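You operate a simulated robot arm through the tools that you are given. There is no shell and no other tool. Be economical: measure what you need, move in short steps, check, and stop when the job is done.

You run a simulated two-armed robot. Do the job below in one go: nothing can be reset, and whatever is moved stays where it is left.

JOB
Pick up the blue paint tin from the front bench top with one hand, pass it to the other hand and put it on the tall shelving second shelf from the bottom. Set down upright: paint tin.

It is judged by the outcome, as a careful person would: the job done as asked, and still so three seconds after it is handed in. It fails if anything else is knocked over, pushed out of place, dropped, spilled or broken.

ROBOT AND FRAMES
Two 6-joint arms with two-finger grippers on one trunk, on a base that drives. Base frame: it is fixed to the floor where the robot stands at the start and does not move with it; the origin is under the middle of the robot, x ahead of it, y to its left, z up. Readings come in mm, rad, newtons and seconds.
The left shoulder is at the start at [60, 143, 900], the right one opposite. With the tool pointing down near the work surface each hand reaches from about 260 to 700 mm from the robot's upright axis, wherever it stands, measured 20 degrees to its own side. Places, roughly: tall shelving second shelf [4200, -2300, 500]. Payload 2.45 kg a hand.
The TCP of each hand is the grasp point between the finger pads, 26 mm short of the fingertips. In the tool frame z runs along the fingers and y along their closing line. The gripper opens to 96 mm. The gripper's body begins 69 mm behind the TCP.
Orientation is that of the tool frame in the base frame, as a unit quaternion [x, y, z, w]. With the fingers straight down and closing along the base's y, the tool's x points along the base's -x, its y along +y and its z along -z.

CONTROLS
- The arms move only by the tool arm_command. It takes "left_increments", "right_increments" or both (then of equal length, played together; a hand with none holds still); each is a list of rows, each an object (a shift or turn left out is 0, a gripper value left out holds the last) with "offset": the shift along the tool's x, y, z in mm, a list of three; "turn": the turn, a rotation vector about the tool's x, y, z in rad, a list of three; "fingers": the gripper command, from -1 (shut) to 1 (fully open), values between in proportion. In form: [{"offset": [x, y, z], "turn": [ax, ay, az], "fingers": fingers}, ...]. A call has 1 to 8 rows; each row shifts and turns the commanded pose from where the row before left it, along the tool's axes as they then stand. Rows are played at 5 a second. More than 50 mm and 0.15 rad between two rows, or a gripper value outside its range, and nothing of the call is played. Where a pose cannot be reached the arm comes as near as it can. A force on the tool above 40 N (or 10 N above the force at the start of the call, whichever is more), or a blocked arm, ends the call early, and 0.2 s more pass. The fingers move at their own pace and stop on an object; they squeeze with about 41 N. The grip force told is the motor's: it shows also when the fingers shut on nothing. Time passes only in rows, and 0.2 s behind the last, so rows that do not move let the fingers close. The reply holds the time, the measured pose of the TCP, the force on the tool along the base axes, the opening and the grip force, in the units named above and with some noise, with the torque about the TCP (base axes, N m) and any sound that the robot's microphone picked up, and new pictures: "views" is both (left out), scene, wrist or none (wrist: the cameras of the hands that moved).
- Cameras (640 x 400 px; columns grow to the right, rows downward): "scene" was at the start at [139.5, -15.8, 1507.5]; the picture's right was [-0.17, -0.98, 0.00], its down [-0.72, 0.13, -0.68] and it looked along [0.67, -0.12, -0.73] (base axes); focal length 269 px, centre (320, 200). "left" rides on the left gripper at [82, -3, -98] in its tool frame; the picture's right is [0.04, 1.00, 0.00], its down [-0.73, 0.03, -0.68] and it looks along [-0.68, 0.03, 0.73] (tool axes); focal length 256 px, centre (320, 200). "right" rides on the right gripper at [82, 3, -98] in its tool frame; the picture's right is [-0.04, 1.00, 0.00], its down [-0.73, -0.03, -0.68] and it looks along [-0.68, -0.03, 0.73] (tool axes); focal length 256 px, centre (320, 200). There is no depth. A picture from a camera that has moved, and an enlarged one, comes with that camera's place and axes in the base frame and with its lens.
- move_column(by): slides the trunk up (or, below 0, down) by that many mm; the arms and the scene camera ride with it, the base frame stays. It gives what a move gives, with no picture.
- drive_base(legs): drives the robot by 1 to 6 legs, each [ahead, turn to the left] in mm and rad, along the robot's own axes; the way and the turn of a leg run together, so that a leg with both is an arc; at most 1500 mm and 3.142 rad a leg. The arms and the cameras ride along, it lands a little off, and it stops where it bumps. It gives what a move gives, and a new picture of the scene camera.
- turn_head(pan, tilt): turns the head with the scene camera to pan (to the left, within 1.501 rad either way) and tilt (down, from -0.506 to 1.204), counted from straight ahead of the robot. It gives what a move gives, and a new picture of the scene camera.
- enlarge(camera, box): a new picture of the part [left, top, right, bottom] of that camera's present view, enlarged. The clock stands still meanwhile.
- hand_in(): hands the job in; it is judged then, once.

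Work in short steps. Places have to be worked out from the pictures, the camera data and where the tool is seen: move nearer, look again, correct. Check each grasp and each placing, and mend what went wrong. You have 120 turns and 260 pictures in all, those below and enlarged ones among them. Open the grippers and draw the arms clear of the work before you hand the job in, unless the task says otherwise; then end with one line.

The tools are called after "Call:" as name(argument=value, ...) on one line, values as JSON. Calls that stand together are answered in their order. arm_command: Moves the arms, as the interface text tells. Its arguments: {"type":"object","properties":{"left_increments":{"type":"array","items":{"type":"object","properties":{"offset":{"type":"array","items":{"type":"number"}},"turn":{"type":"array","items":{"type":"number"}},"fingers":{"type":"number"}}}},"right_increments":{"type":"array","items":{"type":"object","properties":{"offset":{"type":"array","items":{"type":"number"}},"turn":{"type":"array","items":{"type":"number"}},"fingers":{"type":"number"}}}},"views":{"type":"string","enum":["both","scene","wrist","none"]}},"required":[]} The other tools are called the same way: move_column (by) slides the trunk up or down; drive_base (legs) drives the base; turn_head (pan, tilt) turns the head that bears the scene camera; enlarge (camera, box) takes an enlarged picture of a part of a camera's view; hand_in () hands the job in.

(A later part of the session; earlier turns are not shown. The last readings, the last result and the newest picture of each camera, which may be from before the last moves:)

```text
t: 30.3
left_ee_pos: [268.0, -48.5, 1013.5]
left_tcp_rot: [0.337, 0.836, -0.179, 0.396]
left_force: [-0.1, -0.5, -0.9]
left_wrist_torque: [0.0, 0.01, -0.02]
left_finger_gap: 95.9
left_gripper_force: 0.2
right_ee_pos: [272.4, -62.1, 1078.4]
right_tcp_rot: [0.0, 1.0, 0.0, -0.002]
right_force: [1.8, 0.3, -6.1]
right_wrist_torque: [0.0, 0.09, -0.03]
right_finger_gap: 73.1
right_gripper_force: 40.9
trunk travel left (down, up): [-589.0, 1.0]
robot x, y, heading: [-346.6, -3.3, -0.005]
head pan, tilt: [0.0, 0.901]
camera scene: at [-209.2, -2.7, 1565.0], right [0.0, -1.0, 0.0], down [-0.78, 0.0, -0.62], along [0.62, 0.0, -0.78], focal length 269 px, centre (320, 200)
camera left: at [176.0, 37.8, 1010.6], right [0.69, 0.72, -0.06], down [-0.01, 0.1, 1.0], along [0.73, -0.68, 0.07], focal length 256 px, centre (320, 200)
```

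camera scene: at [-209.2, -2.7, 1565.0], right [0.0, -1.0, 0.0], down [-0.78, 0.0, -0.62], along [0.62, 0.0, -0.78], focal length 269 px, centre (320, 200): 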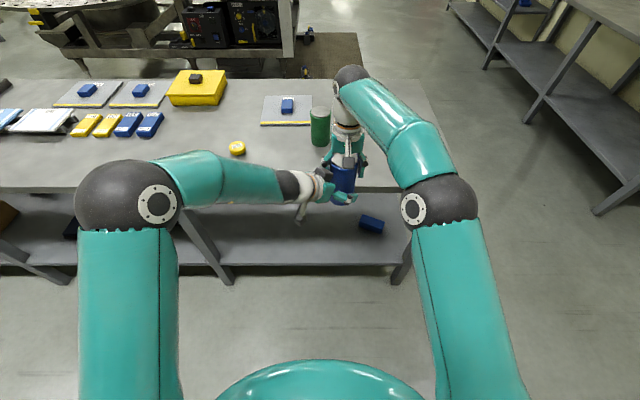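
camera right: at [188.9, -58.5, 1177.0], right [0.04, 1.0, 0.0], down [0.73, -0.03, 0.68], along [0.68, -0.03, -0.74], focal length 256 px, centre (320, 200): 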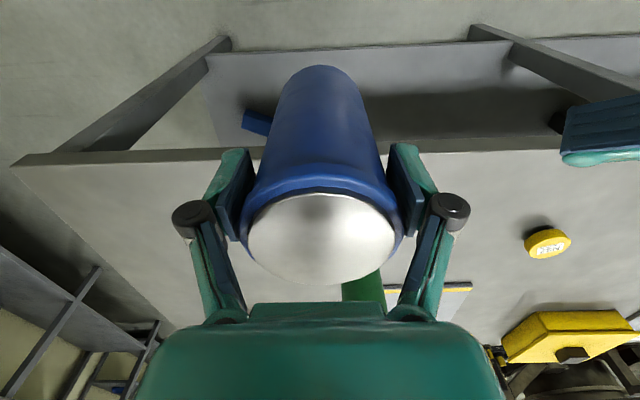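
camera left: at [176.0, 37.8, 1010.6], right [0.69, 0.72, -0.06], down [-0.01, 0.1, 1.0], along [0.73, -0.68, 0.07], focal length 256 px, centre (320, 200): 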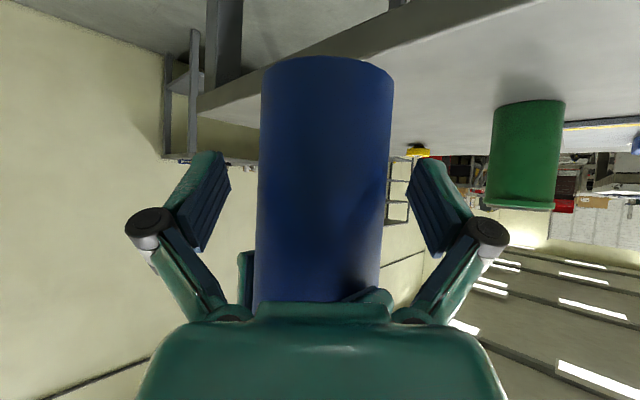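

The contact has cleared. I'll lower the left hand 10 mm and move in 6 mm for a deeper grip without touching.

Call:
arm_command(left_increments=[{"offset": [4, 0, 3.1]}, {"offset": [3.8, 0, 3.1]}, {"offset": [0, 0, 6]}, {}], views="wrist")

```text
t: 31.3
left_ee_pos: [271.1, -53.1, 1000.2]
left_tcp_rot: [0.339, 0.835, -0.18, 0.395]
left_force: [-1.4, 1.1, -0.8]
left_wrist_torque: [-0.09, -0.12, 0.06]
left_finger_gap: 96.0
left_gripper_force: 0.1
right_ee_pos: [272.8, -62.4, 1077.8]
right_tcp_rot: [0.001, 1.0, 0.0, -0.001]
right_force: [1.8, -0.9, -6.9]
right_wrist_torque: [0.04, 0.09, -0.04]
right_finger_gap: 73.0
right_gripper_force: 41.3
trunk travel left (down, up): [-589.0, 1.0]
robot x, y, heading: [-350.4, 0.3, -0.004]
head pan, tilt: [0.0, 0.901]
camera left: at [178.2, 34.5, 997.6], right [0.69, 0.72, -0.06], down [-0.01, 0.1, 1.0], along [0.73, -0.68, 0.07], focal length 256 px, centre (320, 200)
```

left: 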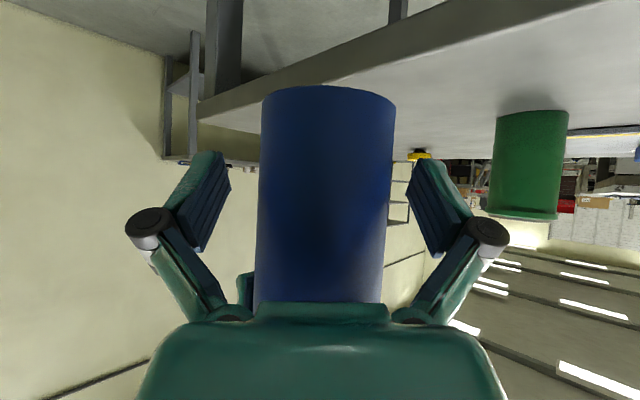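

The palm is just brushing the tin, so the depth is right. I'll close the left fingers.

Call:
arm_command(left_increments=[{"fingers": 0.2}, {"fingers": -0.4}, {"fingers": -1}, {"fingers": -1}, {"fingers": -1}])

Call:
enlarge(camera="scene", box=[260, 120, 420, 220])

```text
t: 32.5
left_ee_pos: [273.3, -51.4, 1001.4]
left_tcp_rot: [0.337, 0.835, -0.179, 0.395]
left_force: [-1.5, 16.0, 2.2]
left_wrist_torque: [-0.18, -0.88, 0.54]
left_finger_gap: 73.2
left_gripper_force: 41.6
right_ee_pos: [272.7, -64.3, 1076.7]
right_tcp_rot: [0.001, 1.0, -0.002, -0.001]
right_force: [1.3, -15.6, -8.6]
right_wrist_torque: [-1.12, 0.86, -0.52]
right_finger_gap: 73.2
right_gripper_force: 41.8
trunk travel left (down, up): [-589.0, 1.0]
robot x, y, heading: [-346.9, 1.6, -0.001]
head pan, tilt: [0.0, 0.901]
camera scene: at [-209.9, -2.2, 1565.1], right [0.0, -1.0, 0.0], down [-0.78, 0.0, -0.62], along [0.62, 0.0, -0.78], focal length 269 px, centre (320, 200)
camera left: at [178.6, 35.2, 997.8], right [0.69, 0.72, -0.06], down [-0.01, 0.1, 1.0], along [0.73, -0.68, 0.07], focal length 256 px, centre (320, 200)
```

scene: 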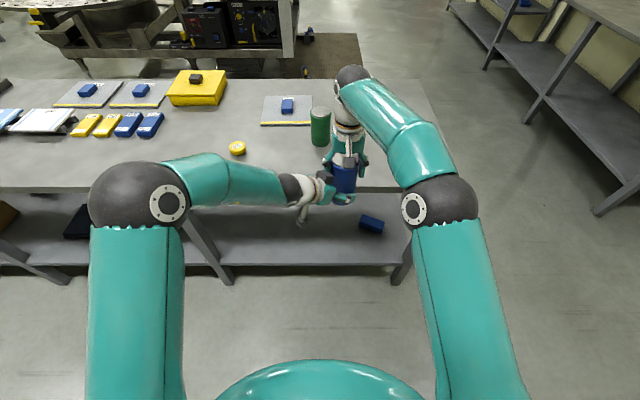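
left: 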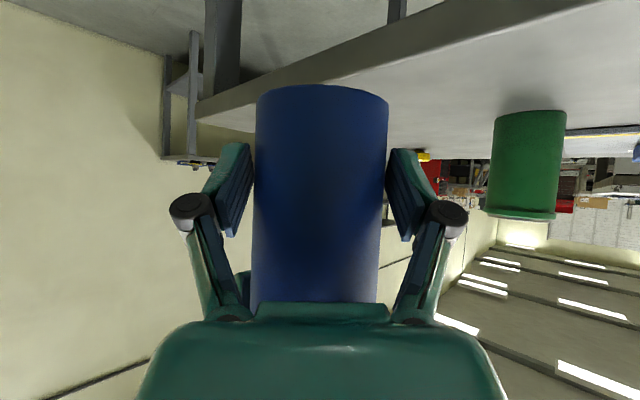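

```text
4.00 times, centred on (340, 170) of scene
camera zoom: at [-209.9, -2.2, 1565.1], right [0.0, -1.0, 0.0], down [-0.78, 0.0, -0.62], along [0.62, 0.0, -0.78], focal length 1076 px, centre (240, 320)
```

zoom: 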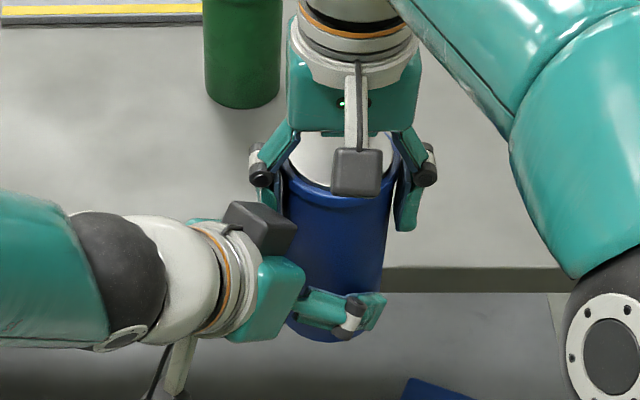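

Both hands hold the tin (73 mm gap, 41 N on the left). The left gripper's dark box sits close to the right finger, so I'll open the right hand only partly, ease it forward 15 mm and then go straight up.

Call:
arm_command(right_increments=[{"fingers": 0.72}, {"fingers": 0.72}, {}], views="scene")

Call:
enlarge(camera="scene", box=[260, 120, 420, 220])

```text
t: 33.3
left_ee_pos: [270.1, -54.0, 999.3]
left_tcp_rot: [0.339, 0.834, -0.18, 0.395]
left_force: [0.3, -0.5, 0.7]
left_wrist_torque: [0.11, 0.07, 0.02]
left_finger_gap: 73.4
left_gripper_force: 41.2
right_ee_pos: [271.7, -62.3, 1078.2]
right_tcp_rot: [0.001, 1.0, 0.0, 0.0]
right_force: [0.4, 0.6, 0.2]
right_wrist_torque: [-0.06, 0.05, 0.0]
right_finger_gap: 82.7
right_gripper_force: 0.1
trunk travel left (down, up): [-589.0, 1.0]
robot x, y, heading: [-348.8, -0.4, -0.003]
head pan, tilt: [0.0, 0.901]
camera scene: at [-209.9, -2.2, 1565.1], right [0.0, -1.0, 0.0], down [-0.78, 0.0, -0.62], along [0.62, 0.0, -0.78], focal length 269 px, centre (320, 200)
```

scene: 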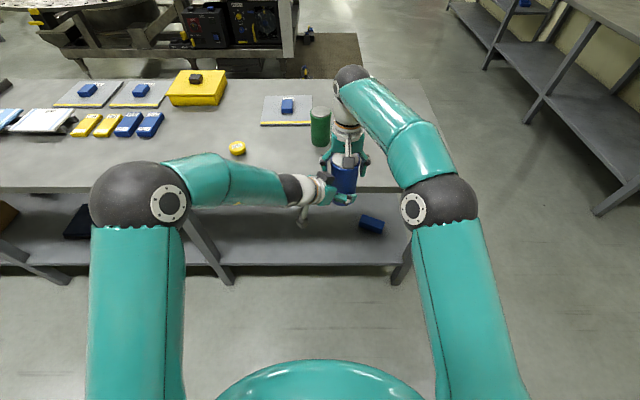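

```text
4.00 times, centred on (340, 170) of scene
camera zoom: at [-209.9, -2.2, 1565.1], right [0.0, -1.0, 0.0], down [-0.78, 0.0, -0.62], along [0.62, 0.0, -0.78], focal length 1076 px, centre (240, 320)
```

zoom: 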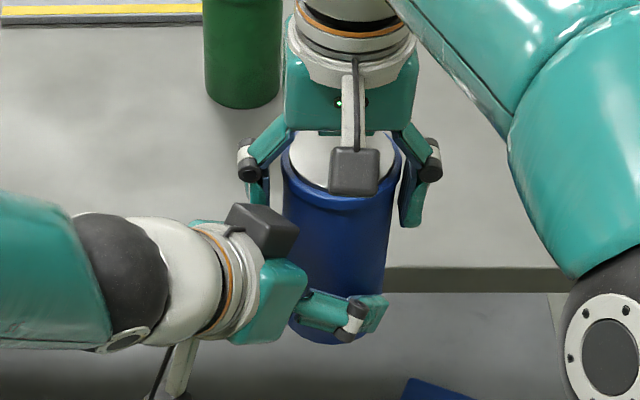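

The tin stays with the left hand. I'll ease the right hand forward 12 mm and raise it clear.

Call:
arm_command(right_increments=[{"offset": [-12, 0, 0]}, {"offset": [0, 0, -20]}, {"offset": [0, 0, -35]}, {"offset": [0, 0, -35]}, {"offset": [0, 0, -35]}, {}])

```text
t: 34.7
left_ee_pos: [271.2, -51.6, 1000.4]
left_tcp_rot: [0.338, 0.835, -0.179, 0.395]
left_force: [-0.5, 0.7, -1.2]
left_wrist_torque: [0.04, 0.07, 0.01]
left_finger_gap: 73.4
left_gripper_force: 40.9
right_ee_pos: [258.8, -64.0, 1156.7]
right_tcp_rot: [0.0, 1.0, 0.0, -0.002]
right_force: [0.2, 0.1, -1.1]
right_wrist_torque: [-0.02, -0.01, 0.02]
right_finger_gap: 82.7
right_gripper_force: 0.0
right hand out of reach, approached as far as the arm can: row 3, 4, 5
trunk travel left (down, up): [-589.0, 1.0]
robot x, y, heading: [-346.5, -0.8, 0.001]
head pan, tilt: [0.0, 0.901]
camera scene: at [-209.1, -2.3, 1565.0], right [0.0, -1.0, 0.0], down [-0.78, 0.0, -0.62], along [0.62, 0.0, -0.78], focal length 269 px, centre (320, 200)
camera right: at [177.5, -60.3, 1254.9], right [0.04, 1.0, 0.0], down [0.74, -0.03, 0.68], along [0.68, -0.03, -0.74], focal length 256 px, centre (320, 200)
```

scene: 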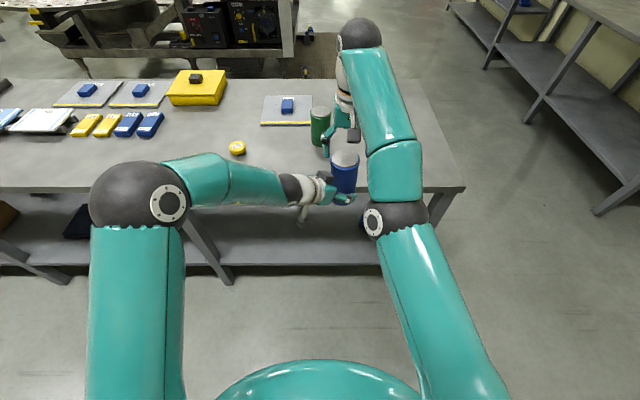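
right: 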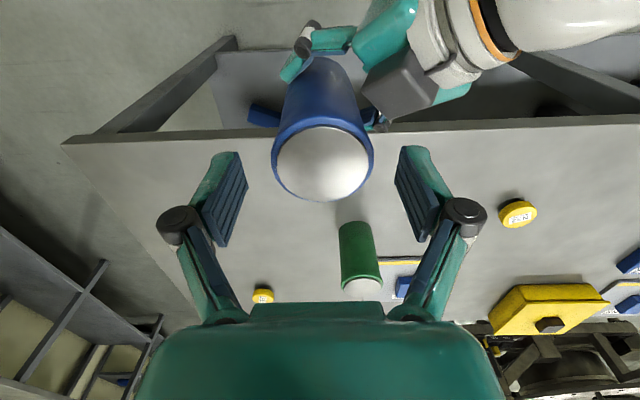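

The tin is transferred and hangs upright in the left hand. I'll withdraw the right hand to its own side.

Call:
arm_command(right_increments=[{"offset": [0, -45, 0]}, {"offset": [0, -45, 0]}, {"offset": [15, -45, 0]}, {"offset": [30, -35, 0]}, {"offset": [35, -30, 0]}, {"offset": [45, -15, 0]}, {"offset": [45, 0, 0]}, {}], views="none")

Call:
drive_base(legs=[[0, -1.275]])

```text
t: 36.5
left_ee_pos: [271.1, -53.2, 1000.2]
left_tcp_rot: [0.339, 0.835, -0.18, 0.395]
left_force: [-0.8, 0.1, -0.3]
left_wrist_torque: [0.06, 0.06, 0.05]
left_finger_gap: 73.4
left_gripper_force: 41.0
right_ee_pos: [260.5, -297.0, 1173.6]
right_tcp_rot: [0.001, 1.0, 0.0, -0.001]
right_force: [0.2, -0.5, -0.5]
right_wrist_torque: [-0.03, 0.01, -0.05]
right_finger_gap: 82.7
right_gripper_force: 0.0
right hand out of reach, approached as far as the arm can: row 1, 2, 3, 4, 5, 6, 7
trunk travel left (down, up): [-589.0, 1.0]
robot x, y, heading: [-344.9, 2.5, -0.003]
head pan, tilt: [0.0, 0.901]
```

```text
t: 38.9
left_ee_pos: [117.6, -408.3, 998.9]
left_tcp_rot: [0.584, 0.688, -0.292, 0.317]
left_force: [0.1, -0.7, 0.3]
left_wrist_torque: [0.15, 0.01, -0.02]
left_finger_gap: 73.2
left_gripper_force: 40.7
right_ee_pos: [-43.5, -588.0, 1168.6]
right_tcp_rot: [0.314, 0.95, 0.005, 0.001]
right_force: [0.4, 0.0, 0.0]
right_wrist_torque: [0.08, -0.01, 0.02]
right_finger_gap: 82.5
right_gripper_force: 0.0
trunk travel left (down, up): [-589.0, 1.0]
robot x, y, heading: [-330.3, 27.9, -0.658]
head pan, tilt: [0.0, 0.901]
stopped in leg 1: the robot was blocked; the commanded pose is now the measured one
camera scene: at [-223.0, -58.9, 1565.1], right [-0.61, -0.79, 0.0], down [-0.62, 0.48, -0.62], along [0.49, -0.38, -0.78], focal length 269 px, centre (320, 200)
```

scene: 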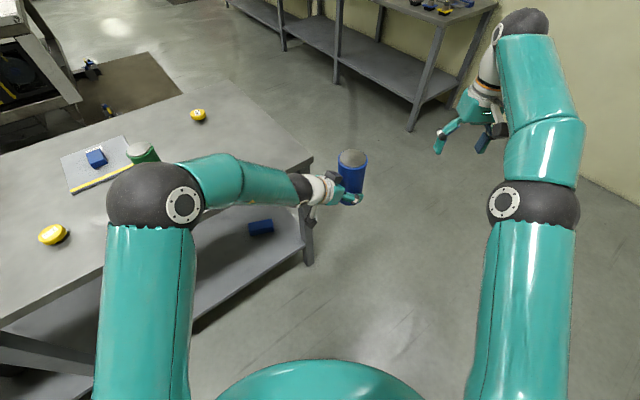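

The turn was blocked at heading -0.66, with no force on either hand. I'll look around to find the obstacle before moving on.

Call:
turn_head(pan=-1.5, tilt=0.8)

Call:
turn_head(pan=1.5, tilt=0.8)

Call:
turn_head(pan=0.5, tilt=1.0)

```text
t: 40.5
left_ee_pos: [118.3, -407.1, 999.6]
left_tcp_rot: [0.584, 0.687, -0.294, 0.318]
left_force: [0.2, -0.6, -0.1]
left_wrist_torque: [0.08, 0.0, 0.05]
left_finger_gap: 73.6
left_gripper_force: 40.9
right_ee_pos: [-42.8, -584.2, 1171.1]
right_tcp_rot: [0.315, 0.949, 0.004, 0.001]
right_force: [0.3, 0.4, -0.5]
right_wrist_torque: [-0.02, 0.0, 0.01]
right_finger_gap: 82.9
right_gripper_force: 0.0
trunk travel left (down, up): [-589.0, 1.0]
robot x, y, heading: [-326.9, 25.5, -0.655]
head pan, tilt: [-1.499, 0.799]
camera scene: at [-325.7, -77.6, 1573.1], right [-0.83, 0.55, 0.0], down [0.39, 0.6, -0.7], along [-0.39, -0.58, -0.72], focal length 269 px, centre (320, 200)
```

scene: 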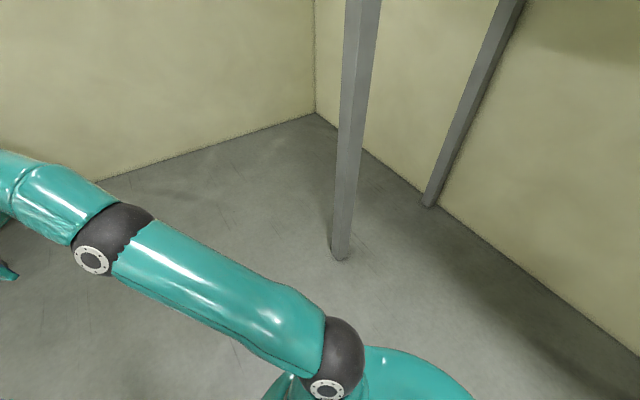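

```text
t: 43.1
left_ee_pos: [119.4, -405.8, 999.5]
left_tcp_rot: [0.583, 0.688, -0.293, 0.318]
left_force: [-0.4, 0.6, 0.5]
left_wrist_torque: [0.1, 0.02, -0.01]
left_finger_gap: 73.3
left_gripper_force: 40.5
right_ee_pos: [-42.9, -585.8, 1171.4]
right_tcp_rot: [0.315, 0.949, 0.004, 0.001]
right_force: [0.3, 0.0, 0.1]
right_wrist_torque: [-0.01, 0.01, 0.03]
right_finger_gap: 82.6
right_gripper_force: 0.0
trunk travel left (down, up): [-589.0, 1.0]
robot x, y, heading: [-329.3, 31.1, -0.654]
head pan, tilt: [1.499, 0.799]
camera scene: at [-227.5, 50.0, 1573.1], right [0.75, -0.67, 0.0], down [-0.48, -0.53, -0.7], along [0.46, 0.52, -0.72], focal length 269 px, centre (320, 200)
```

scene: 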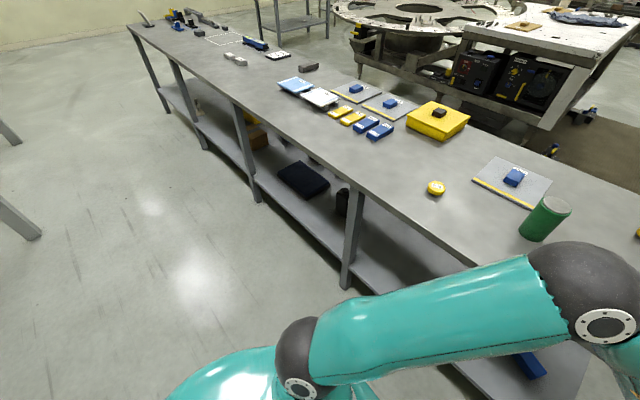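

```text
t: 44.4
left_ee_pos: [118.3, -405.3, 1000.1]
left_tcp_rot: [0.583, 0.688, -0.293, 0.319]
left_force: [1.7, 0.0, -0.3]
left_wrist_torque: [0.09, -0.01, -0.02]
left_finger_gap: 73.2
left_gripper_force: 41.3
right_ee_pos: [-43.6, -585.0, 1171.6]
right_tcp_rot: [0.314, 0.949, 0.004, 0.0]
right_force: [0.0, 0.3, 0.9]
right_wrist_torque: [0.02, -0.02, 0.01]
right_finger_gap: 82.6
right_gripper_force: 0.1
trunk travel left (down, up): [-589.0, 1.0]
robot x, y, heading: [-324.5, 28.2, -0.657]
head pan, tilt: [0.499, 1.0]
camera scene: at [-212.4, -21.0, 1557.9], right [-0.16, -0.99, 0.0], down [-0.83, 0.13, -0.54], along [0.53, -0.08, -0.84], focal length 269 px, centre (320, 200)
```

scene: 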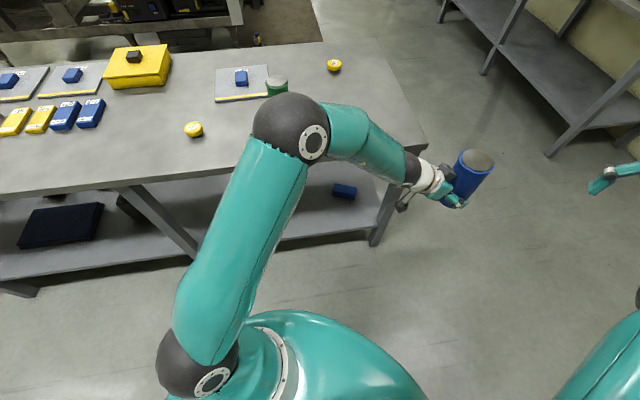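

I see nothing near the robot, so I'll try a small further turn to see whether it is really blocked.

Call:
drive_base(legs=[[0, -0.15]])

```text
t: 45.4
left_ee_pos: [49.5, -467.6, 1000.4]
left_tcp_rot: [0.632, 0.643, -0.315, 0.296]
left_force: [-0.2, -1.5, -0.6]
left_wrist_torque: [0.1, 0.01, -0.01]
left_finger_gap: 73.4
left_gripper_force: 41.3
right_ee_pos: [-136.3, -620.6, 1171.6]
right_tcp_rot: [0.384, 0.923, 0.005, 0.001]
right_force: [-0.4, 0.5, -0.1]
right_wrist_torque: [-0.02, 0.03, 0.0]
right_finger_gap: 82.6
right_gripper_force: 0.0
trunk travel left (down, up): [-589.0, 1.0]
robot x, y, heading: [-322.4, 32.4, -0.809]
head pan, tilt: [0.499, 1.0]
camera scene: at [-215.3, -32.5, 1558.0], right [-0.3, -0.95, 0.0], down [-0.8, 0.25, -0.54], along [0.51, -0.16, -0.84], focal length 269 px, centre (320, 200)
```

scene: 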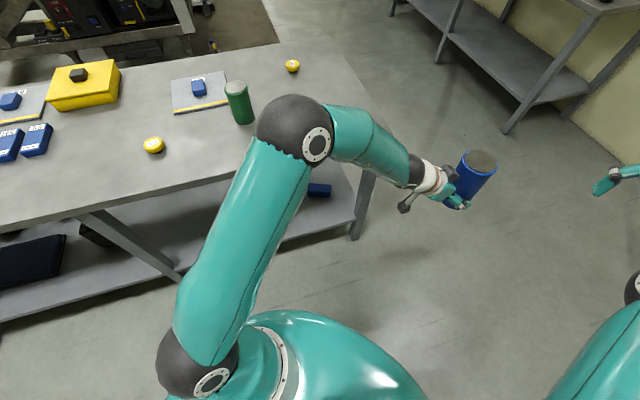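

It turned freely this time. I'll continue turning to about -1.25.

Call:
drive_base(legs=[[0, -0.22], [0, -0.22]])

```text
t: 47.7
left_ee_pos: [-193.7, -579.9, 999.5]
left_tcp_rot: [0.756, 0.494, -0.369, 0.22]
left_force: [-0.1, -0.9, -6.0]
left_wrist_torque: [0.08, -0.07, 0.05]
left_finger_gap: 73.2
left_gripper_force: 40.9
right_ee_pos: [-428.4, -637.0, 1168.8]
right_tcp_rot: [0.572, 0.82, 0.007, 0.003]
right_force: [-0.6, -0.8, 0.1]
right_wrist_torque: [0.0, -0.05, -0.02]
right_finger_gap: 82.6
right_gripper_force: 0.0
trunk travel left (down, up): [-589.0, 1.0]
robot x, y, heading: [-295.8, 40.2, -1.249]
head pan, tilt: [0.499, 1.0]
stopped in leg 2: the robot was blocked; the commanded pose is now the measured one
camera scene: at [-231.9, -68.8, 1558.0], right [-0.68, -0.73, 0.0], down [-0.62, 0.57, -0.54], along [0.4, -0.37, -0.84], focal length 269 px, centre (320, 200)
```

scene: 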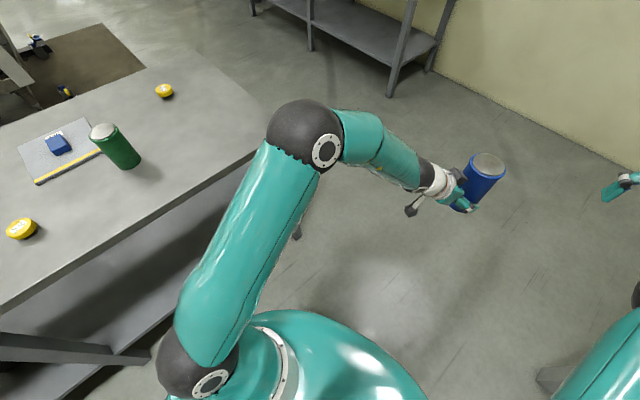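

It is nearly at the wanted heading, but the base keeps being nudged. I'll look behind on the right side, where the unseen area is.

Call:
turn_head(pan=-1.5, tilt=0.9)

Call:
turn_head(pan=1.5, tilt=1.1)

```text
t: 49.7
left_ee_pos: [-193.6, -580.0, 1000.8]
left_tcp_rot: [0.755, 0.494, -0.371, 0.221]
left_force: [0.8, -0.3, -5.9]
left_wrist_torque: [0.09, -0.05, 0.01]
left_finger_gap: 73.3
left_gripper_force: 40.8
right_ee_pos: [-426.1, -637.6, 1169.0]
right_tcp_rot: [0.573, 0.82, 0.006, 0.003]
right_force: [-0.1, 0.0, 0.0]
right_wrist_torque: [0.05, 0.02, -0.02]
right_finger_gap: 82.7
right_gripper_force: 0.1
trunk travel left (down, up): [-589.0, 1.0]
robot x, y, heading: [-302.2, 38.5, -1.244]
head pan, tilt: [-1.499, 0.901]
camera scene: at [-350.7, -50.3, 1565.2], right [-0.39, 0.92, 0.0], down [0.72, 0.3, -0.62], along [-0.57, -0.24, -0.78], focal length 269 px, centre (320, 200)
```

scene: 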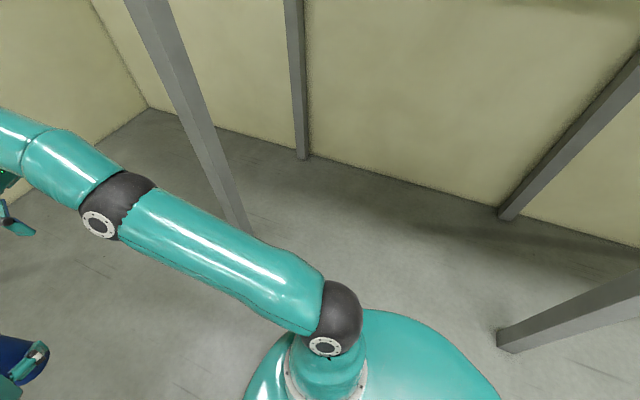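

```text
t: 52.3
left_ee_pos: [-192.6, -580.4, 1000.0]
left_tcp_rot: [0.755, 0.493, -0.371, 0.221]
left_force: [0.2, -0.5, -5.3]
left_wrist_torque: [0.1, -0.04, 0.02]
left_finger_gap: 73.1
left_gripper_force: 40.8
right_ee_pos: [-425.1, -637.4, 1169.0]
right_tcp_rot: [0.572, 0.82, 0.006, 0.003]
right_force: [-0.8, 0.2, 1.3]
right_wrist_torque: [-0.01, -0.02, 0.01]
right_finger_gap: 82.7
right_gripper_force: 0.1
trunk travel left (down, up): [-589.0, 1.0]
robot x, y, heading: [-299.0, 38.7, -1.243]
head pan, tilt: [1.499, 1.1]
camera scene: at [-220.0, -5.2, 1551.4], right [0.25, -0.97, 0.0], down [-0.86, -0.22, -0.45], along [0.44, 0.12, -0.89], focal length 269 px, centre (320, 200)
```

scene: 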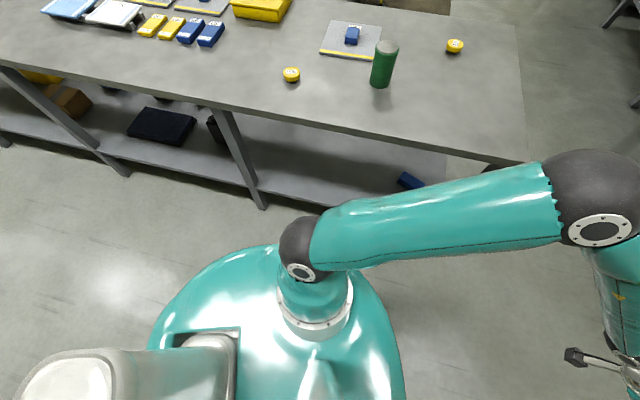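

All posts are well away (about 1 m), so I'll carry on: drive ahead along heading -1.24 into the corridor.

Call:
turn_head(pan=0, tilt=0.6)

Call:
drive_base(legs=[[700, 0]])

```text
t: 53.9
left_ee_pos: [-192.2, -580.4, 1000.5]
left_tcp_rot: [0.755, 0.493, -0.371, 0.221]
left_force: [-0.2, -0.1, -5.4]
left_wrist_torque: [0.09, -0.03, 0.02]
left_finger_gap: 73.4
left_gripper_force: 40.8
right_ee_pos: [-425.3, -637.0, 1168.1]
right_tcp_rot: [0.572, 0.82, 0.006, 0.003]
right_force: [1.1, -0.1, 0.8]
right_wrist_torque: [0.01, -0.01, -0.01]
right_finger_gap: 82.4
right_gripper_force: 0.1
trunk travel left (down, up): [-589.0, 1.0]
robot x, y, heading: [-304.0, 37.3, -1.247]
head pan, tilt: [0.0, 0.6]
camera scene: at [-252.7, -104.8, 1589.9], right [-0.95, -0.32, 0.0], down [-0.18, 0.54, -0.82], along [0.26, -0.78, -0.57], focal length 269 px, centre (320, 200)
```

scene: 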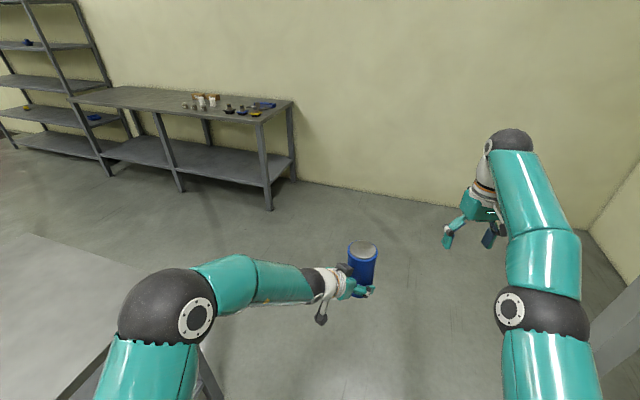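

```text
t: 57.8
left_ee_pos: [37.6, -1243.9, 998.6]
left_tcp_rot: [0.753, 0.496, -0.37, 0.223]
left_force: [0.0, 0.1, -4.7]
left_wrist_torque: [0.09, -0.07, -0.02]
left_finger_gap: 73.0
left_gripper_force: 41.0
right_ee_pos: [-194.5, -1302.0, 1168.9]
right_tcp_rot: [0.57, 0.822, 0.007, 0.004]
right_force: [-0.6, 0.1, -0.6]
right_wrist_torque: [0.02, 0.03, 0.0]
right_finger_gap: 82.5
right_gripper_force: 0.0
trunk travel left (down, up): [-589.0, 1.0]
robot x, y, heading: [-74.8, -627.3, -1.241]
head pan, tilt: [0.0, 0.6]
camera scene: at [-25.4, -769.0, 1589.8], right [-0.95, -0.33, 0.0], down [-0.18, 0.54, -0.82], along [0.27, -0.78, -0.57], focal length 269 px, centre (320, 200)
```

scene: 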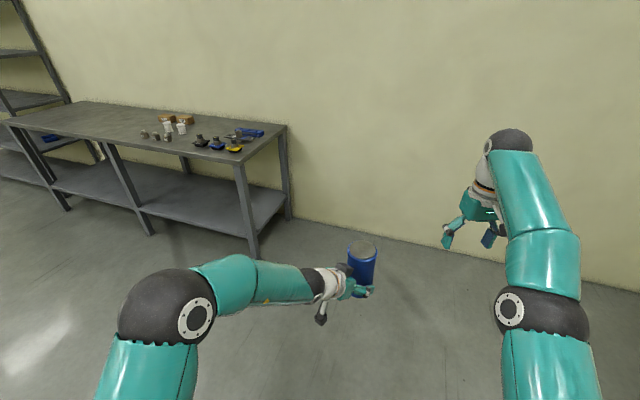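

That worked. I'll go on 650 mm, then turn left to heading ≈0.

Call:
drive_base(legs=[[650, 0], [0, 0.4], [0, 0.4], [0, 0.43]])

```text
t: 62.9
left_ee_pos: [484.9, -1766.3, 998.3]
left_tcp_rot: [0.64, 0.637, -0.317, 0.29]
left_force: [0.1, -0.5, -5.6]
left_wrist_torque: [0.11, -0.01, 0.01]
left_finger_gap: 73.2
left_gripper_force: 41.0
right_ee_pos: [293.2, -1910.5, 1170.9]
right_tcp_rot: [0.395, 0.919, 0.005, 0.002]
right_force: [0.7, 0.2, -0.5]
right_wrist_torque: [-0.01, 0.02, 0.0]
right_finger_gap: 82.5
right_gripper_force: 0.0
trunk travel left (down, up): [-589.0, 1.0]
robot x, y, heading: [121.9, -1254.1, -0.827]
head pan, tilt: [0.0, 0.6]
stopped in leg 2: the robot was blocked; the commanded pose is now the measured one
camera scene: at [225.6, -1366.7, 1589.8], right [-0.74, -0.67, 0.0], down [-0.38, 0.42, -0.82], along [0.55, -0.61, -0.57], focal length 269 px, centre (320, 200)
```

scene: 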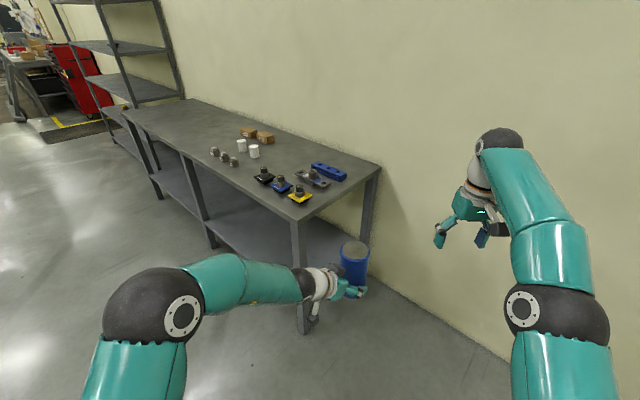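

The leg actually completed, so the "blocked" report seems spurious when turning in place. I'll continue turning.

Call:
drive_base(legs=[[0, 0.4]])

Call:
drive_base(legs=[[0, 0.4]])

```text
t: 64.6
left_ee_pos: [655.7, -1587.8, 999.7]
left_tcp_rot: [0.503, 0.75, -0.255, 0.347]
left_force: [-0.6, 0.6, -5.2]
left_wrist_torque: [0.05, 0.06, -0.03]
left_finger_gap: 73.2
left_gripper_force: 40.8
right_ee_pos: [535.0, -1796.1, 1171.1]
right_tcp_rot: [0.205, 0.979, 0.006, 0.001]
right_force: [0.6, -0.1, 0.5]
right_wrist_torque: [0.0, 0.02, 0.01]
right_finger_gap: 82.4
right_gripper_force: 0.0
trunk travel left (down, up): [-589.0, 1.0]
robot x, y, heading: [114.5, -1275.6, -0.438]
head pan, tilt: [0.0, 0.6]
camera scene: at [253.0, -1340.8, 1589.8], right [-0.42, -0.91, 0.0], down [-0.51, 0.24, -0.82], along [0.75, -0.35, -0.57], focal length 269 px, centre (320, 200)
```

scene: 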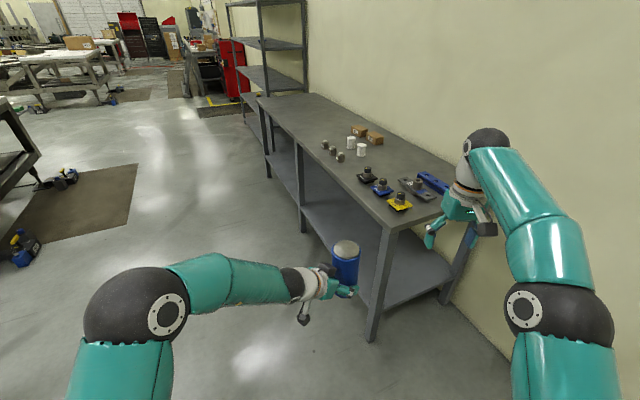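

```text
t: 66.3
left_ee_pos: [736.2, -1352.9, 1001.1]
left_tcp_rot: [0.343, 0.835, -0.181, 0.391]
left_force: [0.9, -0.7, -4.7]
left_wrist_torque: [0.09, 0.09, 0.0]
left_finger_gap: 73.3
left_gripper_force: 40.4
right_ee_pos: [706.2, -1591.3, 1171.6]
right_tcp_rot: [0.008, 1.0, 0.008, 0.0]
right_force: [0.1, -0.5, 0.0]
right_wrist_torque: [-0.01, -0.01, 0.01]
right_finger_gap: 82.8
right_gripper_force: 0.1
trunk travel left (down, up): [-589.0, 1.0]
robot x, y, heading: [117.7, -1300.5, -0.043]
head pan, tilt: [0.0, 0.6]
camera scene: at [267.4, -1305.0, 1589.8], right [-0.04, -1.0, 0.0], down [-0.57, 0.02, -0.82], along [0.82, -0.03, -0.57], focal length 269 px, centre (320, 200)
```

scene: 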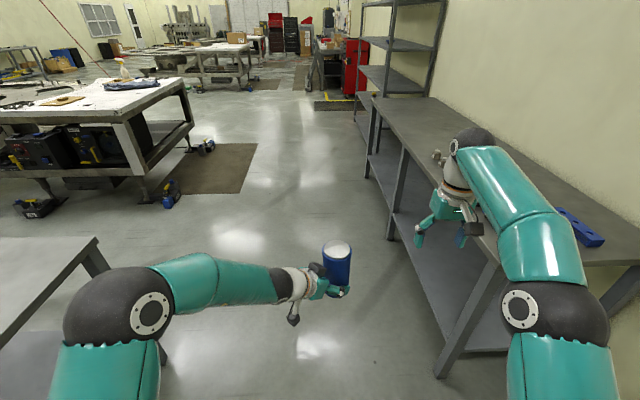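

I'm facing down the corridor at y≈-1300, and it's clear. I'll drive ahead about 2700 mm.

Call:
drive_base(legs=[[1350, 0.04], [1350, 0]])

Call:
turn_head(pan=-0.5, tilt=0.5)

```text
t: 79.6
left_ee_pos: [3445.5, -1376.9, 1000.1]
left_tcp_rot: [0.325, 0.842, -0.173, 0.395]
left_force: [0.2, -0.7, -4.7]
left_wrist_torque: [0.06, 0.06, 0.0]
left_finger_gap: 73.3
left_gripper_force: 41.2
right_ee_pos: [3425.4, -1615.2, 1171.2]
right_tcp_rot: [-0.013, 1.0, 0.007, 0.0]
right_force: [0.2, 0.0, 0.6]
right_wrist_torque: [-0.01, 0.01, -0.01]
right_finger_gap: 82.6
right_gripper_force: 0.1
trunk travel left (down, up): [-589.0, 1.0]
robot x, y, heading: [2825.6, -1343.2, 0.004]
head pan, tilt: [0.0, 0.6]
camera scene: at [2974.4, -1347.3, 1589.8], right [0.0, -1.0, 0.0], down [-0.57, 0.0, -0.82], along [0.82, 0.0, -0.57], focal length 269 px, centre (320, 200)
```

scene: 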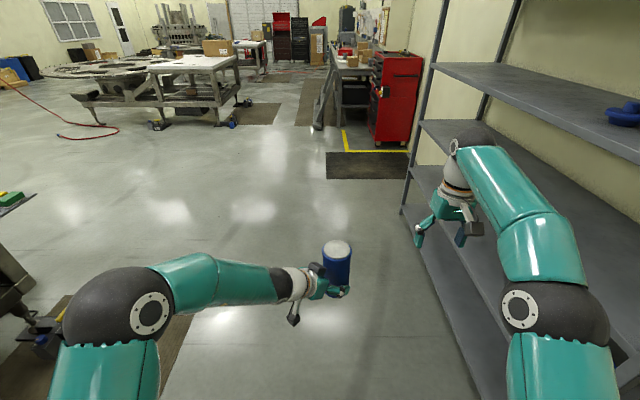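

```text
t: 80.6
left_ee_pos: [3444.0, -1376.1, 1001.1]
left_tcp_rot: [0.325, 0.842, -0.171, 0.395]
left_force: [-0.5, 0.8, -6.6]
left_wrist_torque: [0.05, 0.08, 0.01]
left_finger_gap: 73.1
left_gripper_force: 42.2
right_ee_pos: [3424.1, -1615.3, 1172.5]
right_tcp_rot: [-0.014, 1.0, 0.007, 0.0]
right_force: [-0.2, 1.2, -0.2]
right_wrist_torque: [-0.01, -0.02, -0.01]
right_finger_gap: 82.5
right_gripper_force: 0.1
trunk travel left (down, up): [-589.0, 1.0]
robot x, y, heading: [2822.0, -1347.1, 0.0]
head pan, tilt: [-0.499, 0.499]
camera scene: at [2965.5, -1390.8, 1599.0], right [-0.48, -0.88, 0.0], down [-0.42, 0.23, -0.88], along [0.77, -0.42, -0.48], focal length 269 px, centre (320, 200)
```

scene: 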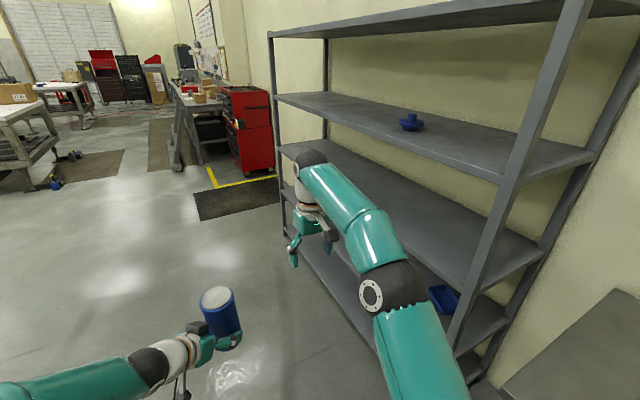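

I can see the shelving, with its front at about y=-2150 and spanning x≈3260–5090. I'll tuck the right hand in, then drive to x≈4200 with a small shift left for turning room.

Call:
arm_command(right_increments=[{"offset": [40, -5, 20]}, {"offset": [45, -5, 20]}, {"offset": [45, -5, 20]}, {"offset": [45, -5, 10]}, {}], views="none")

Call:
drive_base(legs=[[690, 0.2], [690, -0.2]])

```text
t: 81.8
left_ee_pos: [3445.6, -1376.8, 1000.8]
left_tcp_rot: [0.325, 0.842, -0.173, 0.395]
left_force: [0.2, 0.2, -5.2]
left_wrist_torque: [0.04, 0.09, -0.02]
left_finger_gap: 73.2
left_gripper_force: 40.8
right_ee_pos: [3252.5, -1640.8, 1102.3]
right_tcp_rot: [-0.013, 1.0, 0.006, 0.0]
right_force: [0.4, 0.0, -0.7]
right_wrist_torque: [0.0, 0.0, 0.0]
right_finger_gap: 82.5
right_gripper_force: 0.1
trunk travel left (down, up): [-589.0, 1.0]
robot x, y, heading: [2819.8, -1348.0, 0.004]
head pan, tilt: [-0.499, 0.499]
```

```text
t: 89.1
left_ee_pos: [4828.6, -1226.8, 1001.3]
left_tcp_rot: [0.321, 0.844, -0.169, 0.395]
left_force: [0.3, -0.5, -5.2]
left_wrist_torque: [0.04, 0.09, 0.01]
left_finger_gap: 73.0
left_gripper_force: 40.6
right_ee_pos: [4637.4, -1492.4, 1103.3]
right_tcp_rot: [-0.019, 1.0, 0.007, 0.0]
right_force: [0.6, 0.0, -0.7]
right_wrist_torque: [-0.01, 0.0, -0.02]
right_finger_gap: 82.4
right_gripper_force: 0.0
trunk travel left (down, up): [-589.0, 1.0]
robot x, y, heading: [4203.7, -1201.5, 0.008]
head pan, tilt: [-0.499, 0.499]
camera scene: at [4348.8, -1243.7, 1599.0], right [-0.47, -0.88, 0.0], down [-0.42, 0.22, -0.88], along [0.78, -0.41, -0.48], focal length 269 px, centre (320, 200)
```

scene: 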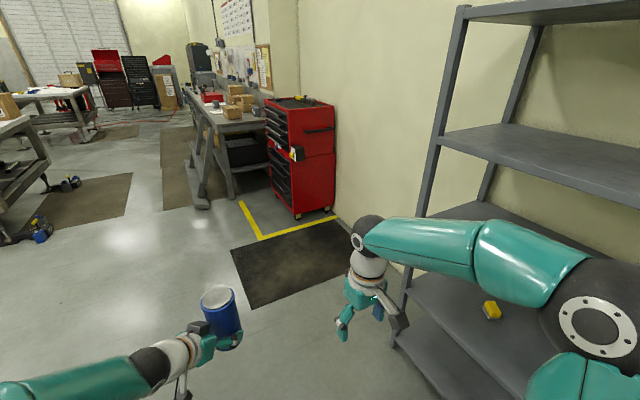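

Now at (4204, -1202). I'll turn right to face the shelving and look down a little.

Call:
drive_base(legs=[[0, -0.5]])

Call:
drive_base(legs=[[0, -0.5]])

Call:
drive_base(legs=[[0, -0.55]])

Call:
turn_head(pan=0, tilt=0.6)

```text
t: 91.5
left_ee_pos: [4734.5, -1521.9, 1001.5]
left_tcp_rot: [0.521, 0.738, -0.261, 0.339]
left_force: [0.0, -0.3, -4.8]
left_wrist_torque: [0.16, 0.08, 0.05]
left_finger_gap: 73.4
left_gripper_force: 41.1
right_ee_pos: [4439.3, -1664.2, 1104.1]
right_tcp_rot: [0.231, 0.973, 0.008, 0.002]
right_force: [-1.4, -0.5, 0.6]
right_wrist_torque: [0.02, -0.02, 0.01]
right_finger_gap: 82.6
right_gripper_force: 0.0
trunk travel left (down, up): [-589.0, 1.0]
robot x, y, heading: [4213.4, -1175.3, -0.49]
head pan, tilt: [-0.499, 0.499]
stopped in leg 1: the robot was blocked; the commanded pose is now the measured one
camera scene: at [4318.0, -1287.1, 1598.9], right [-0.84, -0.55, 0.0], down [-0.26, 0.4, -0.88], along [0.48, -0.73, -0.48], focal length 269 px, centre (320, 200)
```

scene: 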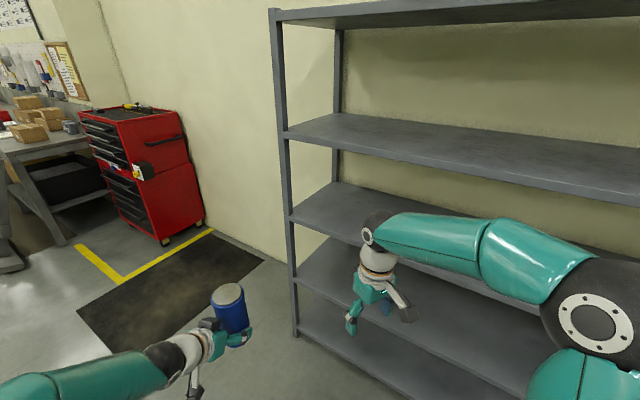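

```text
t: 93.7
left_ee_pos: [4513.2, -1726.7, 999.5]
left_tcp_rot: [0.686, 0.59, -0.334, 0.264]
left_force: [-0.7, -0.5, -5.8]
left_wrist_torque: [0.15, -0.06, -0.01]
left_finger_gap: 73.4
left_gripper_force: 41.2
right_ee_pos: [4185.0, -1715.4, 1104.5]
right_tcp_rot: [0.46, 0.888, 0.007, 0.003]
right_force: [0.7, -0.4, 0.1]
right_wrist_torque: [0.0, -0.05, 0.02]
right_finger_gap: 82.5
right_gripper_force: 0.0
trunk travel left (down, up): [-589.0, 1.0]
robot x, y, heading: [4237.4, -1171.4, -0.989]
head pan, tilt: [-0.499, 0.499]
stopped in leg 1: the robot was blocked; the commanded pose is now the measured one
camera scene: at [4275.0, -1311.6, 1598.8], right [-1.0, -0.08, 0.0], down [-0.04, 0.48, -0.88], along [0.07, -0.87, -0.48], focal length 269 px, centre (320, 200)
```

scene: 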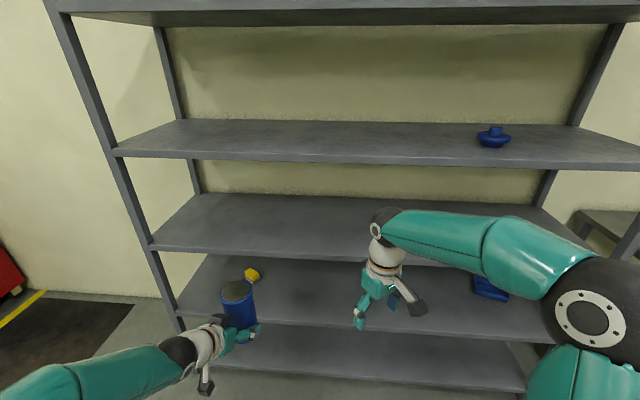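

```text
t: 95.5
left_ee_pos: [4230.6, -1795.9, 999.1]
left_tcp_rot: [0.805, 0.414, -0.385, 0.179]
left_force: [-0.7, -0.3, -5.2]
left_wrist_torque: [0.1, -0.07, 0.01]
left_finger_gap: 73.4
left_gripper_force: 40.5
right_ee_pos: [3944.6, -1635.8, 1106.2]
right_tcp_rot: [0.654, 0.757, 0.006, 0.005]
right_force: [-0.1, 0.7, -0.5]
right_wrist_torque: [0.02, -0.02, 0.0]
right_finger_gap: 82.8
right_gripper_force: 0.1
trunk travel left (down, up): [-589.0, 1.0]
robot x, y, heading: [4261.9, -1169.9, -1.469]
head pan, tilt: [-0.499, 0.499]
stopped in leg 1: the robot was blocked; the commanded pose is now the measured one
camera scene: at [4227.4, -1314.5, 1598.9], right [-0.92, 0.39, 0.0], down [0.19, 0.44, -0.88], along [-0.34, -0.81, -0.48], focal length 269 px, centre (320, 200)
```

scene: 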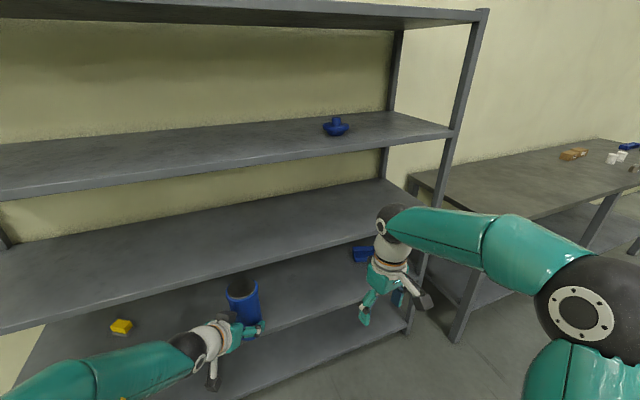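

```text
t: 96.5
left_ee_pos: [4232.5, -1795.3, 1000.7]
left_tcp_rot: [0.803, 0.415, -0.387, 0.18]
left_force: [-0.3, 0.2, -4.5]
left_wrist_torque: [0.08, -0.06, 0.03]
left_finger_gap: 73.2
left_gripper_force: 41.1
right_ee_pos: [3946.4, -1634.8, 1105.4]
right_tcp_rot: [0.654, 0.756, 0.006, 0.004]
right_force: [0.0, -0.2, 0.5]
right_wrist_torque: [-0.01, -0.01, 0.0]
right_finger_gap: 82.6
right_gripper_force: 0.1
trunk travel left (down, up): [-589.0, 1.0]
robot x, y, heading: [4254.3, -1166.1, -1.469]
head pan, tilt: [0.0, 0.6]
camera scene: at [4273.7, -1318.2, 1589.9], right [-0.99, -0.1, 0.0], down [-0.06, 0.56, -0.82], along [0.08, -0.82, -0.57], focal length 269 px, centre (320, 200)
```

scene: 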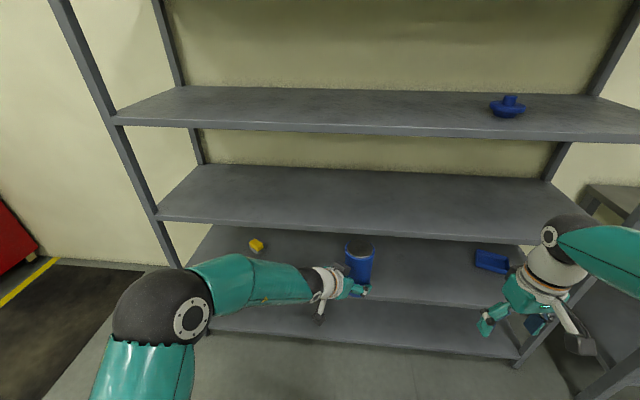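

The robot faces the shelving at (4254, -1166), heading -1.47. The second shelf's front is at y≈-2106, z≈500, its middle is free, and the shelf above is at about 900. I'll tuck the right hand in further and check the tin's pose closely.

Call:
arm_command(right_increments=[{"offset": [40, 0, 0]}, {"offset": [40, 0, 0]}, {"offset": [40, 0, 0]}, {}], views="none")

Call:
enlarge(camera="scene", box=[280, 220, 440, 320])

Call:
enlarge(camera="left", box=[0, 0, 640, 400])

```text
t: 97.5
left_ee_pos: [4233.1, -1796.6, 1000.8]
left_tcp_rot: [0.803, 0.414, -0.388, 0.179]
left_force: [0.2, 0.1, -5.1]
left_wrist_torque: [0.1, -0.06, -0.05]
left_finger_gap: 73.5
left_gripper_force: 40.3
right_ee_pos: [3927.8, -1517.5, 1105.1]
right_tcp_rot: [0.653, 0.757, 0.006, 0.005]
right_force: [-0.2, -1.0, -0.7]
right_wrist_torque: [0.04, 0.04, -0.01]
right_finger_gap: 82.5
right_gripper_force: 0.1
trunk travel left (down, up): [-589.0, 1.0]
robot x, y, heading: [4257.8, -1168.1, -1.471]
head pan, tilt: [0.0, 0.6]
```

```text
4.00 times, centred on (360, 270) of scene
camera zoom: at [4273.7, -1319.5, 1589.7], right [-0.99, -0.1, 0.0], down [-0.06, 0.56, -0.82], along [0.08, -0.82, -0.57], focal length 1076 px, centre (160, -80)
```

zoom: 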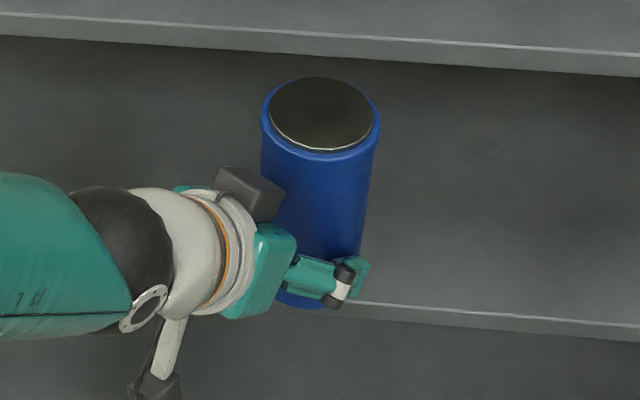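

```text
1.00 times, centred on (320, 200) of left (not enlarged: the box is as wide or as high as the picture)
camera zoom: at [4305.4, -1692.4, 1000.2], right [0.82, -0.57, -0.06], down [0.08, 0.01, 1.0], along [-0.57, -0.82, 0.06], focal length 256 px, centre (320, 200)
```

zoom: 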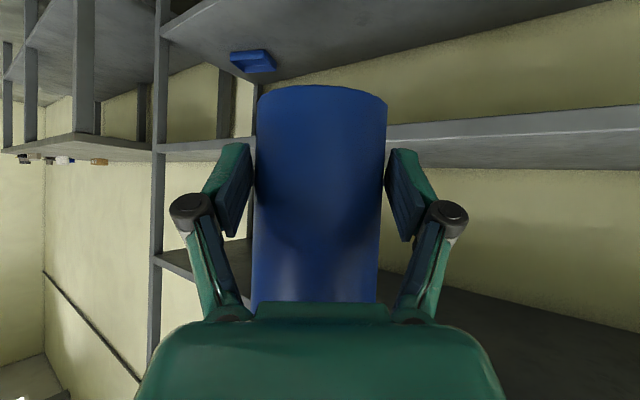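

The tin hangs vertically. I'll lower the trunk 405 mm (tin bottom at about 550) while still in front of the shelf and re-measure the shelf.

Call:
move_column(by=-405)

Call:
turn_head(pan=0, tilt=0.5)

Call:
enlarge(camera="left", box=[0, 0, 640, 400])

```text
refused: -405 is not a number from -400 to 400
```

```text
t: 98.1
left_ee_pos: [4232.6, -1796.1, 1001.3]
left_tcp_rot: [0.803, 0.415, -0.388, 0.18]
left_force: [0.7, -0.1, -6.1]
left_wrist_torque: [0.1, -0.06, -0.03]
left_finger_gap: 73.4
left_gripper_force: 40.9
right_ee_pos: [3926.4, -1515.3, 1105.4]
right_tcp_rot: [0.655, 0.756, 0.006, 0.004]
right_force: [0.0, 0.6, 0.0]
right_wrist_torque: [-0.04, 0.01, -0.01]
right_finger_gap: 82.3
right_gripper_force: 0.1
trunk travel left (down, up): [-589.0, 1.0]
robot x, y, heading: [4260.0, -1162.8, -1.471]
head pan, tilt: [0.0, 0.499]
camera scene: at [4274.0, -1320.3, 1599.0], right [-0.99, -0.1, 0.0], down [-0.05, 0.48, -0.88], along [0.09, -0.87, -0.48], focal length 269 px, centre (320, 200)
```

scene: 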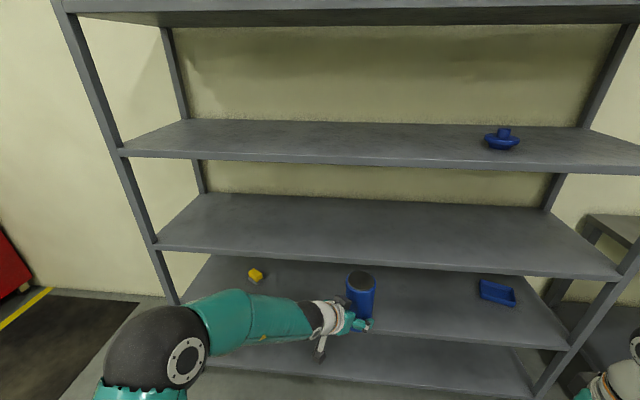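

```text
1.00 times, centred on (320, 200) of left (not enlarged: the box is as wide or as high as the picture)
camera zoom: at [4305.4, -1691.3, 1000.8], right [0.82, -0.57, -0.06], down [0.08, 0.01, 1.0], along [-0.57, -0.82, 0.06], focal length 256 px, centre (320, 200)
```

zoom: 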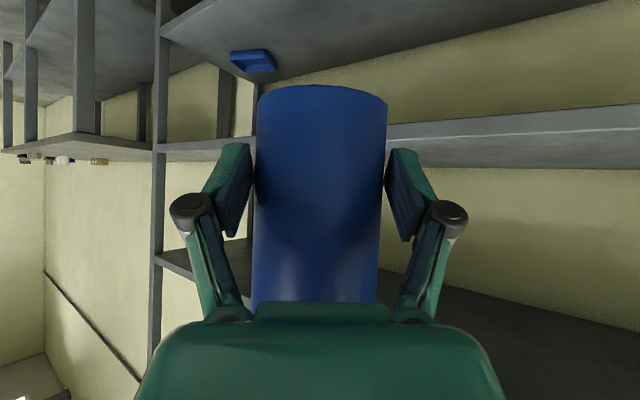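

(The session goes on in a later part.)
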